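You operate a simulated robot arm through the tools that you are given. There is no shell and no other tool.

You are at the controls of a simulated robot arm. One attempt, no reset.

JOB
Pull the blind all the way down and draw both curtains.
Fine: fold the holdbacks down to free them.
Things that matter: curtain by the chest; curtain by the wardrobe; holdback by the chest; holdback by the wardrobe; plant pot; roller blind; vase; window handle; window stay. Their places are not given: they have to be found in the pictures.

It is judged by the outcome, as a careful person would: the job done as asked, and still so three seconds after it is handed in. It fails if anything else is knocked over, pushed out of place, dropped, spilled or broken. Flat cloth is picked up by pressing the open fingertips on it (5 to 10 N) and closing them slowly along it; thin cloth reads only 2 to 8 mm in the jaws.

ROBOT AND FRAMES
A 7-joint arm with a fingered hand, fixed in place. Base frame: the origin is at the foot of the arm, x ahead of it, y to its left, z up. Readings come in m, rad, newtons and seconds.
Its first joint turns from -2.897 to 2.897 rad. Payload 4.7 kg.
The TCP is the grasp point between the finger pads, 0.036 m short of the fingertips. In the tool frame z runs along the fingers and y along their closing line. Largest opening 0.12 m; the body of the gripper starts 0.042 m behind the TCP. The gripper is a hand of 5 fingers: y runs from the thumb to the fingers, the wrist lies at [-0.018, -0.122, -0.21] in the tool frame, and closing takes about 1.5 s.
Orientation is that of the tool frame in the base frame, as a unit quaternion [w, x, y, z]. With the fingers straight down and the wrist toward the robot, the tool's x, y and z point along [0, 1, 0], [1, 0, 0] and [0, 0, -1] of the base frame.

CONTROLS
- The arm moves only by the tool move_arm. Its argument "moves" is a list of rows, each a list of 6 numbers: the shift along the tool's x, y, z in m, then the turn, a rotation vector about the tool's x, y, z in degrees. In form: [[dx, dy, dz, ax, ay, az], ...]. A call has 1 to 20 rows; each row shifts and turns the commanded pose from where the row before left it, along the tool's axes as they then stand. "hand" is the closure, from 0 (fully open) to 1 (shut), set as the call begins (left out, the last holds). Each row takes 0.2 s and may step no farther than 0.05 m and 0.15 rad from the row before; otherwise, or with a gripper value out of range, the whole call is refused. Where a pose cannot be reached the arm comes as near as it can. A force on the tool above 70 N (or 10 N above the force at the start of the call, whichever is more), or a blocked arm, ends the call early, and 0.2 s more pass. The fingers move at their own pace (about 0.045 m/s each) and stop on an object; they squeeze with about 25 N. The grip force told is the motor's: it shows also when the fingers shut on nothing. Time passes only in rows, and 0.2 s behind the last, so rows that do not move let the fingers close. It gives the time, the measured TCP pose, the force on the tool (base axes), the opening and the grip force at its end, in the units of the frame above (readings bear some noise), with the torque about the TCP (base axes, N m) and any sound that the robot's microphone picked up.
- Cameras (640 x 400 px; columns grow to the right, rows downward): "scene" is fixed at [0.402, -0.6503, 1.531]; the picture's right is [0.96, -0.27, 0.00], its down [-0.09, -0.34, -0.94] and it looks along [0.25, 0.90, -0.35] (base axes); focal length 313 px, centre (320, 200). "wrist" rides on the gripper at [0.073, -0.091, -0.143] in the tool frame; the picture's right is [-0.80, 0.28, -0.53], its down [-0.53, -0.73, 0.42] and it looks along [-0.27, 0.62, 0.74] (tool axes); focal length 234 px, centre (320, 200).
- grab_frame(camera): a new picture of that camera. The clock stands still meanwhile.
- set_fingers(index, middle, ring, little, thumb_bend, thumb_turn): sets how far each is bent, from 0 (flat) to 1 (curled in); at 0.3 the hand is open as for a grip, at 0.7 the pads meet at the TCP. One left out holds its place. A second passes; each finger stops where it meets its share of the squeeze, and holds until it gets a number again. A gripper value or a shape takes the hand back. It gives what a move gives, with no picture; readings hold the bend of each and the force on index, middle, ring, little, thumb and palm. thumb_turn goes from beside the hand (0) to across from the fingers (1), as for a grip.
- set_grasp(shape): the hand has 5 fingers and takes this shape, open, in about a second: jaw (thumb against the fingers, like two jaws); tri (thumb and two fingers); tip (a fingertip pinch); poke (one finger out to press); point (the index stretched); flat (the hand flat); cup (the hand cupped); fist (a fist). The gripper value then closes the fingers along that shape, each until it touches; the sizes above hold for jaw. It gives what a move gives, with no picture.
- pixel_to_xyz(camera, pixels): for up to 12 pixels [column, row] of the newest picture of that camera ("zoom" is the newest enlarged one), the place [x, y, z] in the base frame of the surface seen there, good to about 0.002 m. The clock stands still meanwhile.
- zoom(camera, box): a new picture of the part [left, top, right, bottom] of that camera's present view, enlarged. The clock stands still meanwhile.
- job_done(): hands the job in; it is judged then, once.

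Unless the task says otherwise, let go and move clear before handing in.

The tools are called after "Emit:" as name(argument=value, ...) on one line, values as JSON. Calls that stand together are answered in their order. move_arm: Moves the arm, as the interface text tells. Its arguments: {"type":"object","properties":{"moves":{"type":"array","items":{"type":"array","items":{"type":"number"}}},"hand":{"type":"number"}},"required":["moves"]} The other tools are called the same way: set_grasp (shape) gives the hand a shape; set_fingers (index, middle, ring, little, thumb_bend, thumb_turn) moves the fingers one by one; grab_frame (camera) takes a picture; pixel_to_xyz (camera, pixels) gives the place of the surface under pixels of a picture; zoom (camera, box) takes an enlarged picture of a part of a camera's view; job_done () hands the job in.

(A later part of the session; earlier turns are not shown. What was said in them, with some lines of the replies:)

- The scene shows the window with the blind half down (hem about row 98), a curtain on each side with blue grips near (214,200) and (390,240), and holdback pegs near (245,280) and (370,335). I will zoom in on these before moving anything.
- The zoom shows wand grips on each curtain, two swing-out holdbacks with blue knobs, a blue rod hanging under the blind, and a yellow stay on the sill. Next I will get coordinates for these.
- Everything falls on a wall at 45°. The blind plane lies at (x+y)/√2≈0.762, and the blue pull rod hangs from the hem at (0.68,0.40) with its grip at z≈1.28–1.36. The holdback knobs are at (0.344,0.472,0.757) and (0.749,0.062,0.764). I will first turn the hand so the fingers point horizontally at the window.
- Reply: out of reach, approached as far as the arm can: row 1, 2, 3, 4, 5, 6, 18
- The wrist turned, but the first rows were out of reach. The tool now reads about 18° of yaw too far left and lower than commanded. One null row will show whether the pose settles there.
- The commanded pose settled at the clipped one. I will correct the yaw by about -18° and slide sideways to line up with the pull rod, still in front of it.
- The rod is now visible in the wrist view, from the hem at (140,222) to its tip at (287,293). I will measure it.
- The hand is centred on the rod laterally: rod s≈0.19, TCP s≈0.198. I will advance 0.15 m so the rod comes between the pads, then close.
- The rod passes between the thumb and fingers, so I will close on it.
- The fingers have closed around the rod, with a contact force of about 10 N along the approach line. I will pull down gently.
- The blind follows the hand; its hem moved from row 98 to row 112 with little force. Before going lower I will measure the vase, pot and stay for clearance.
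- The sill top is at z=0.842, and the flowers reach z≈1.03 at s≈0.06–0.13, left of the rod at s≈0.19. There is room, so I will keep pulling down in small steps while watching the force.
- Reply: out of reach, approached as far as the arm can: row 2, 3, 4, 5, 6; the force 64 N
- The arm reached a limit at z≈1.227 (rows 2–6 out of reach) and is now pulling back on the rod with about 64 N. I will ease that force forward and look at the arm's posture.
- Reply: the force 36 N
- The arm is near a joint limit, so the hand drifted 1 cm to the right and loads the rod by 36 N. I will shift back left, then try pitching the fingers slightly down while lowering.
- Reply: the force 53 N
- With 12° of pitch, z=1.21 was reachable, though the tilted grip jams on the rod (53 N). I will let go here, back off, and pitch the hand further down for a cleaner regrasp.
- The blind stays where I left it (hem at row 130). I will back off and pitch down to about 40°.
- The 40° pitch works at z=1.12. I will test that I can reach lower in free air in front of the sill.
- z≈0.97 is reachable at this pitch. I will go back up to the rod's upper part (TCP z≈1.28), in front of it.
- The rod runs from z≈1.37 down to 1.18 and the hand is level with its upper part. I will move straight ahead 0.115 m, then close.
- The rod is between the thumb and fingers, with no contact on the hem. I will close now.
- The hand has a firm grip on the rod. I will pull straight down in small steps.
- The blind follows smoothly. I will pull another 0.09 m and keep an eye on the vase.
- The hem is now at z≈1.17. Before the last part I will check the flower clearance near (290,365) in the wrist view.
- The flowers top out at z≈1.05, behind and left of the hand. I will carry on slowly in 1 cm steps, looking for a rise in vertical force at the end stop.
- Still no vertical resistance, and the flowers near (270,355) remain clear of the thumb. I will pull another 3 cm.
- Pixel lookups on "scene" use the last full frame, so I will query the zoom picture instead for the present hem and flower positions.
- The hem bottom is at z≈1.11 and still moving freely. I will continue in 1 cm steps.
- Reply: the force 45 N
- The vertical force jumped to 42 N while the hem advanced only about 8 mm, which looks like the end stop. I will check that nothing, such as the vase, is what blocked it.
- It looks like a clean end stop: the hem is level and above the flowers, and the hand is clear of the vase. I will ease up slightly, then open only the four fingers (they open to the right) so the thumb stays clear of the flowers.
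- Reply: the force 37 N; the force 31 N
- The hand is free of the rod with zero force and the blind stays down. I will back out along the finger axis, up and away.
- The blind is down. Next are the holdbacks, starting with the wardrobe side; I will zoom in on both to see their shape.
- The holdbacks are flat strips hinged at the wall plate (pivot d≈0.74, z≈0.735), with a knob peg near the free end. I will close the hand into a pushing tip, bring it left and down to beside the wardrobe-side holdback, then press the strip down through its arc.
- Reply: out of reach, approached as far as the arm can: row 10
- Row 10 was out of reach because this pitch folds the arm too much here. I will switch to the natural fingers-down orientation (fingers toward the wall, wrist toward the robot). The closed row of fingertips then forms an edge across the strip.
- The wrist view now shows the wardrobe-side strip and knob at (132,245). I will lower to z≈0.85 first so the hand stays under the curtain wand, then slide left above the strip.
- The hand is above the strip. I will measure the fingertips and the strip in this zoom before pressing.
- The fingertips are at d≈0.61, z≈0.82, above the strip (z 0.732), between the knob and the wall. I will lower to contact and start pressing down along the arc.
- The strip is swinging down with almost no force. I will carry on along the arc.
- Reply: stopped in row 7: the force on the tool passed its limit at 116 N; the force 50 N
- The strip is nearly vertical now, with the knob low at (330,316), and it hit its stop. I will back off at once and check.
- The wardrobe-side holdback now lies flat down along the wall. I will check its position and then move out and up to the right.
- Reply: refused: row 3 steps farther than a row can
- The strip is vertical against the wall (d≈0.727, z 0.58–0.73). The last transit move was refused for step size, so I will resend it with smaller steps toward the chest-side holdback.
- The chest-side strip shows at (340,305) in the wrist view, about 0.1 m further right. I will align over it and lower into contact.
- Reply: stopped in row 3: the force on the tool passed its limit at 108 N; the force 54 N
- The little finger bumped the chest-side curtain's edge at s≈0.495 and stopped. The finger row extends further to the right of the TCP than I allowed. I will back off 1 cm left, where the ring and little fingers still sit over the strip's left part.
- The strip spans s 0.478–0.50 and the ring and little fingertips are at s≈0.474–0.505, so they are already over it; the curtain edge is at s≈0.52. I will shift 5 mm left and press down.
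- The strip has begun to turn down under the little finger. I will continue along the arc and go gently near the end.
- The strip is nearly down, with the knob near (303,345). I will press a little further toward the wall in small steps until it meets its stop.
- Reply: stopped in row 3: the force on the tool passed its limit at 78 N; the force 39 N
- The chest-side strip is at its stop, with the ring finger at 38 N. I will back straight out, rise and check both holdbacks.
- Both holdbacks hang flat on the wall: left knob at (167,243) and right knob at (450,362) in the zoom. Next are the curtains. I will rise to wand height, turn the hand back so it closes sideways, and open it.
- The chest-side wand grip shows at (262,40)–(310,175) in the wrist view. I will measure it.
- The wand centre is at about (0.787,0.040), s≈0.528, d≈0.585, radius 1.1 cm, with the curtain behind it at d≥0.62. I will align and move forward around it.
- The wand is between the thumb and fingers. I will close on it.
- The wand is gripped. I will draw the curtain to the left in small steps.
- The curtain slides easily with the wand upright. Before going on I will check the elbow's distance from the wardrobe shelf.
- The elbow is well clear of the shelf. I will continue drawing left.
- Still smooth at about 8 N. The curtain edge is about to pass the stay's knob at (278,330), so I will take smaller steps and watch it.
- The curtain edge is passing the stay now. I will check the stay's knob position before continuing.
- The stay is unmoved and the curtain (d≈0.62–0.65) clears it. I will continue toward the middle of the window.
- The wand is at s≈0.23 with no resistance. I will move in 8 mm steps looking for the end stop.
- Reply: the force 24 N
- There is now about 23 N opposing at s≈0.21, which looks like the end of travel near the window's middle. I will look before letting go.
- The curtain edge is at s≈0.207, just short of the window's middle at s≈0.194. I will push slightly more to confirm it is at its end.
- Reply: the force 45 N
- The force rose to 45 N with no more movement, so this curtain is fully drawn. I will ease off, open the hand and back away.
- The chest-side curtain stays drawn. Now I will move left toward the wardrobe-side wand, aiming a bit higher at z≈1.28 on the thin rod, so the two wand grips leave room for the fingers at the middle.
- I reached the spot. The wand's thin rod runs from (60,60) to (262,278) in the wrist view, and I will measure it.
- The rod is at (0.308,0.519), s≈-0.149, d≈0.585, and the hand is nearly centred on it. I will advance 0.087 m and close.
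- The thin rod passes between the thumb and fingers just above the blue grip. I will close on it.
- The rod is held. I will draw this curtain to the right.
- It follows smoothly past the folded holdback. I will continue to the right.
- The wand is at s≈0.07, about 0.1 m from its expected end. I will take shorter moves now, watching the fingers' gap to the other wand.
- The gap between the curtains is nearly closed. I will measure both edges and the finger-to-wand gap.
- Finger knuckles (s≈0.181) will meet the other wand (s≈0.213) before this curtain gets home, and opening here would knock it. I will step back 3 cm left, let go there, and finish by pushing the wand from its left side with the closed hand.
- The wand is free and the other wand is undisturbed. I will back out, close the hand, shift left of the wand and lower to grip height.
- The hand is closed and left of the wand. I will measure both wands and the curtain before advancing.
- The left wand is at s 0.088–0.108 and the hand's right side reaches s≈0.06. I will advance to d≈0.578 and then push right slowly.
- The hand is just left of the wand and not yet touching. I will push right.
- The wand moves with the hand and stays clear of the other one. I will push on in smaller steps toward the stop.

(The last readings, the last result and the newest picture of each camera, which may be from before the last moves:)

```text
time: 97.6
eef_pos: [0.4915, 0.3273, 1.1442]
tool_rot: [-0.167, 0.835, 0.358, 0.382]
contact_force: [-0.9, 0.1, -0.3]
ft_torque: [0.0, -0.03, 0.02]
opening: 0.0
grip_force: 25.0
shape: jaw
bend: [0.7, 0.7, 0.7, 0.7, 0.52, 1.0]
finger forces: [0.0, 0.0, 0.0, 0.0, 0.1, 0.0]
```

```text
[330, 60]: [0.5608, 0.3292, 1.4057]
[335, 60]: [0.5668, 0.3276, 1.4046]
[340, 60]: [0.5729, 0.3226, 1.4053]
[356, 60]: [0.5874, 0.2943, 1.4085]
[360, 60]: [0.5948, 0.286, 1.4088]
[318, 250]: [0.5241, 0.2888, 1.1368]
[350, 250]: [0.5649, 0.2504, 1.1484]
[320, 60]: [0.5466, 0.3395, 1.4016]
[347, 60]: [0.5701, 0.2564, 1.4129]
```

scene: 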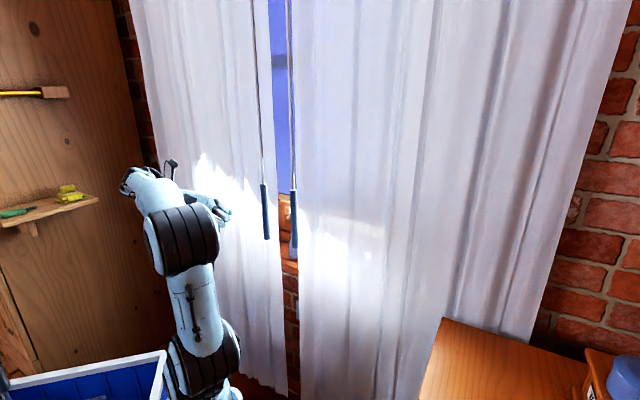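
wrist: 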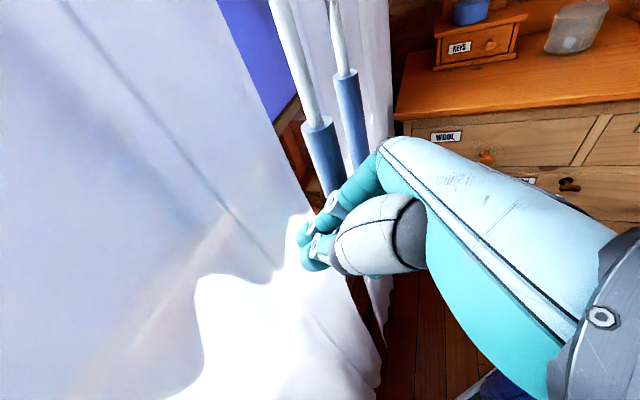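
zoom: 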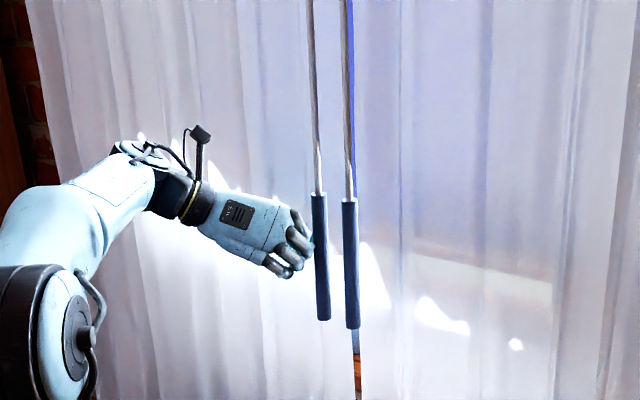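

The gap is down to about 2 cm. I will push on in 5 mm steps until there is resistance.

Emit:
move_arm(moves=[[-0.0001, 0.006, -0.0001, 0, 0, 0], [-0.0001, 0.006, -0.0001, 0, 0, 0], [0, 0, 0, 0, 0, 0]])

Emit:
zoom(camera="scene", box=[200, 100, 360, 280])

Emit:
pixel_to_xyz(camera="zoom", pixels=[[338, 60], [342, 60], [356, 60], [360, 60], [325, 250], [350, 250], [354, 160], [358, 250]])

```text
time: 98.4
eef_pos: [0.5002, 0.3188, 1.1444]
tool_rot: [-0.167, 0.835, 0.358, 0.383]
contact_force: [-16.7, 5.2, -2.7]
ft_torque: [0.09, 0.24, -0.29]
opening: 0.0
grip_force: 25.1
shape: jaw
bend: [0.7, 0.7, 0.7, 0.7, 0.52, 1.0]
finger forces: [0.1, 16.4, 0.0, 0.1, 0.0, 0.1]
```

```text
2.22 times, centred on (280, 190) of scene
```

zoom: 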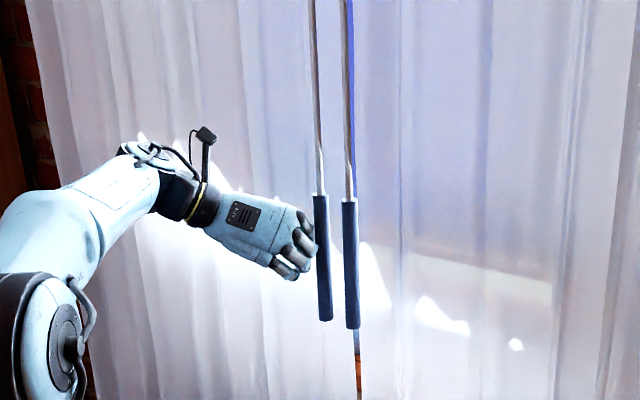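

```text
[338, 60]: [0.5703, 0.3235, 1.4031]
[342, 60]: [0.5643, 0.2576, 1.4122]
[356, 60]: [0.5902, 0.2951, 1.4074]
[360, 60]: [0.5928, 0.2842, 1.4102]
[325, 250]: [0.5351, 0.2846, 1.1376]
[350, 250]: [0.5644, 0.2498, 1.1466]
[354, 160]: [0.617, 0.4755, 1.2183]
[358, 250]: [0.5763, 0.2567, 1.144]
```

About 17 N opposes now at the mirrored expected position. I will push slightly more to confirm the stop.

Emit:
move_arm(moves=[[0, 0.004, 0, 0, 0, 0], [0, 0.004, 0, 0, 0, 0], [0, 0, 0, 0, 0, 0]])

Emit:
zoom(camera="scene", box=[200, 100, 360, 280])

Emit:
pixel_to_xyz(camera="zoom", pixels=[[338, 60], [342, 30], [356, 60], [325, 250], [350, 250], [354, 160], [350, 100]])

```text
time: 99.2
eef_pos: [0.5031, 0.3152, 1.1453]
tool_rot: [-0.166, 0.835, 0.359, 0.382]
contact_force: [-64.5, 26.0, -7.7]
ft_torque: [-0.14, -0.04, -0.69]
opening: 0.0
grip_force: 25.8
shape: jaw
bend: [0.7, 0.7, 0.7, 0.7, 0.52, 1.0]
finger forces: [35.5, 33.3, 0.0, 0.1, 0.1, 0.0]
```

```text
2.22 times, centred on (280, 190) of scene
```

zoom: 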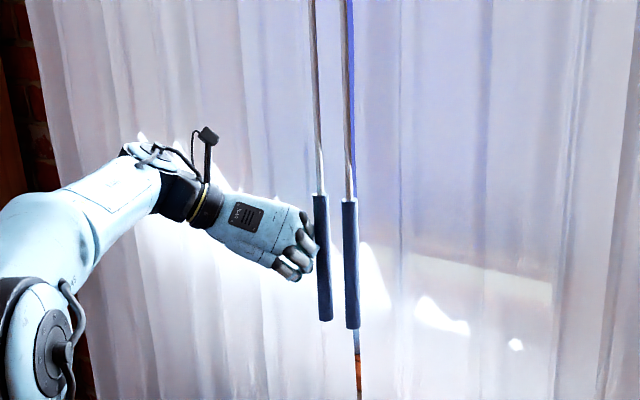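

```text
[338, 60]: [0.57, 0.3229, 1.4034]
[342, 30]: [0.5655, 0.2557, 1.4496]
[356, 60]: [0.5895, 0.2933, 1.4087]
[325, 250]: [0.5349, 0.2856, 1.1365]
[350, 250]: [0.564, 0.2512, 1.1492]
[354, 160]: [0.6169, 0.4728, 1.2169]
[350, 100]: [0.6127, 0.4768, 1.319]
```

The force reached 70 N with no movement, so this curtain is also at its end stop. I will ease left, then back away from everything.

Emit:
move_arm(moves=[[0, -0.008, 0, 0, 0, 0], [0, -0.015, 0, 0, 0, 0], [-0.0195, 0, -0.0228, 0, 0, 0], [-0.0195, 0, -0.0228, 0, 0, 0], [-0.0195, 0, -0.0228, 0, 0, 0], [-0.0195, 0, -0.0228, 0, 0, 0], [0, 0, 0, 0, 0, 0]])

Emit:
grab_frame(camera="scene")

Emit:
grab_frame(camera="wrist")

Emit:
zoom(camera="scene", box=[240, 0, 350, 300])

```text
time: 100.8
eef_pos: [0.4065, 0.2414, 1.1459]
tool_rot: [-0.167, 0.836, 0.357, 0.382]
contact_force: [0.2, -0.2, 0.3]
ft_torque: [0.02, -0.02, 0.02]
opening: 0.0001
grip_force: 25.2
shape: jaw
bend: [0.7, 0.7, 0.7, 0.7, 0.53, 1.0]
finger forces: [0.0, 0.1, 0.0, 0.0, 0.0, 0.0]
```

```text
taken
```

scene: 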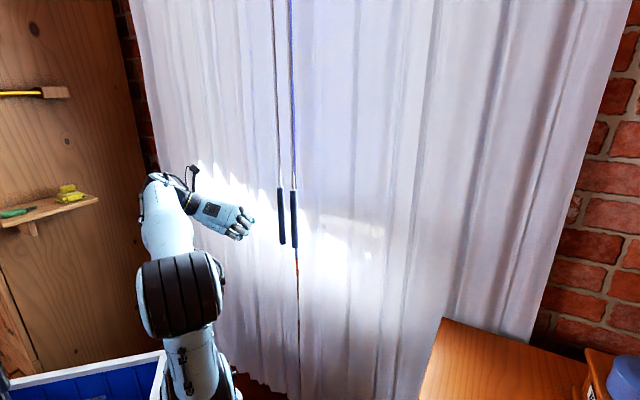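

```text
taken
```

wrist: 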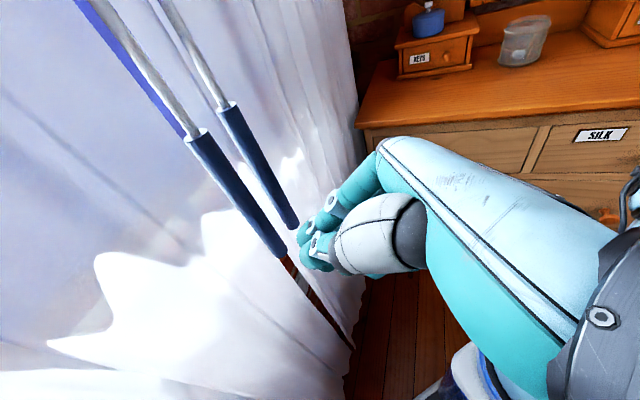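

```text
1.33 times, centred on (295, 150) of scene
```

zoom: 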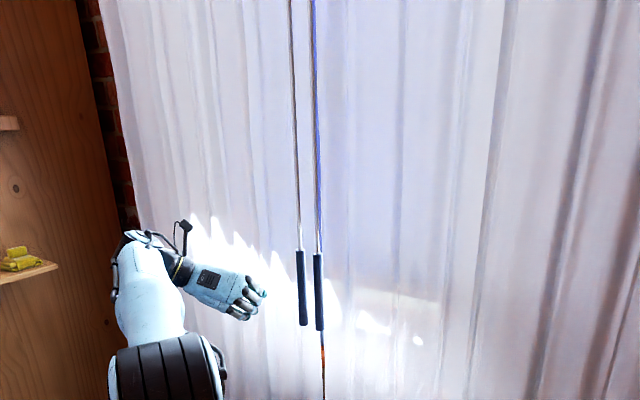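

Both curtains are drawn with only a sliver between them. I will measure the sliver and check that the chest-side curtain has not drifted back.

Emit:
pixel_to_xyz(camera="scene", pixels=[[284, 50], [286, 50], [288, 50], [290, 50], [291, 50], [292, 50], [293, 50], [294, 50], [296, 270], [297, 270], [298, 270], [299, 270]])

Emit:
zoom(camera="scene", box=[270, 180, 330, 290])

```text
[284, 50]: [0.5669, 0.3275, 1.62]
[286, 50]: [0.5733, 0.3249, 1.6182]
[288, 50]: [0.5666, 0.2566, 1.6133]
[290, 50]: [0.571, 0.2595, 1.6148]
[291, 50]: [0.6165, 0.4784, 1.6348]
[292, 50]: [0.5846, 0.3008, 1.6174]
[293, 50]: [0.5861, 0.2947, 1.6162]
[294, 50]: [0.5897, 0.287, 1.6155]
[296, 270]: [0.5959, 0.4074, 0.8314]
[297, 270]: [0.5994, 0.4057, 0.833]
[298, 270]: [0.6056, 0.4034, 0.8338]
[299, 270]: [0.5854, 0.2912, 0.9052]
```

```text
3.64 times, centred on (300, 235) of scene
```

zoom: 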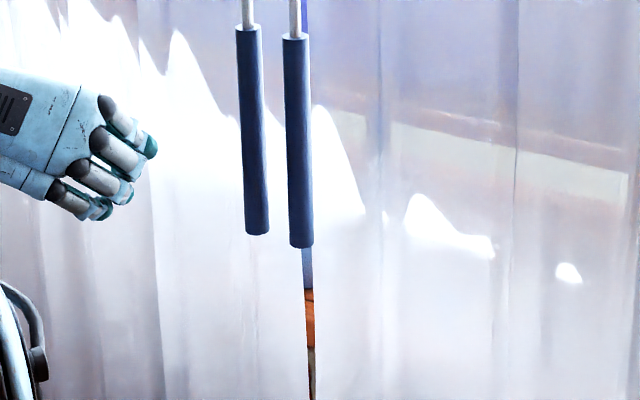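

The chest-side edge is at s≈0.201 (unchanged from its stop) and the other at about s≈0.185, a symmetric sliver at the rails' stops. The blind is visible behind it and the vase is upright in the sliver. The hand is closed on nothing and clear of everything, so I will hand in the job.

Emit:
job_done()

```text
The job is handed in.
```

The blind is down, both holdbacks are folded, and both curtains are drawn. I have handed the job in but have not seen a verdict.

- **Blind:** I pulled it until it hit a firm stop, with the hem at about z 1.10 m. That leaves roughly 0.26 m of window uncovered between the hem and the sill, and the blind stayed down after I let go.
- **Holdbacks:** Both strips lie flat against the wall. While folding them I met stops at about 116 N (wardrobe side) and 78 N (chest side).
- **Curtains:** Each was pushed to its end stop, 45 N on the chest side and about 70 N on the wardrobe side, with no further movement. A gap of about 1.2 cm remains between them, centred on the window.
- **One bump:** The hand struck the edge of the chest-side curtain at about 108 N while lining up for that holdback. I saw no damage, and the curtain drew normally afterwards.
- **Other items:** The stay was unmoved when I checked it partway through. At the end only the vase could be seen, upright through the gap; the pot, stay and window handle were hidden behind the curtains.
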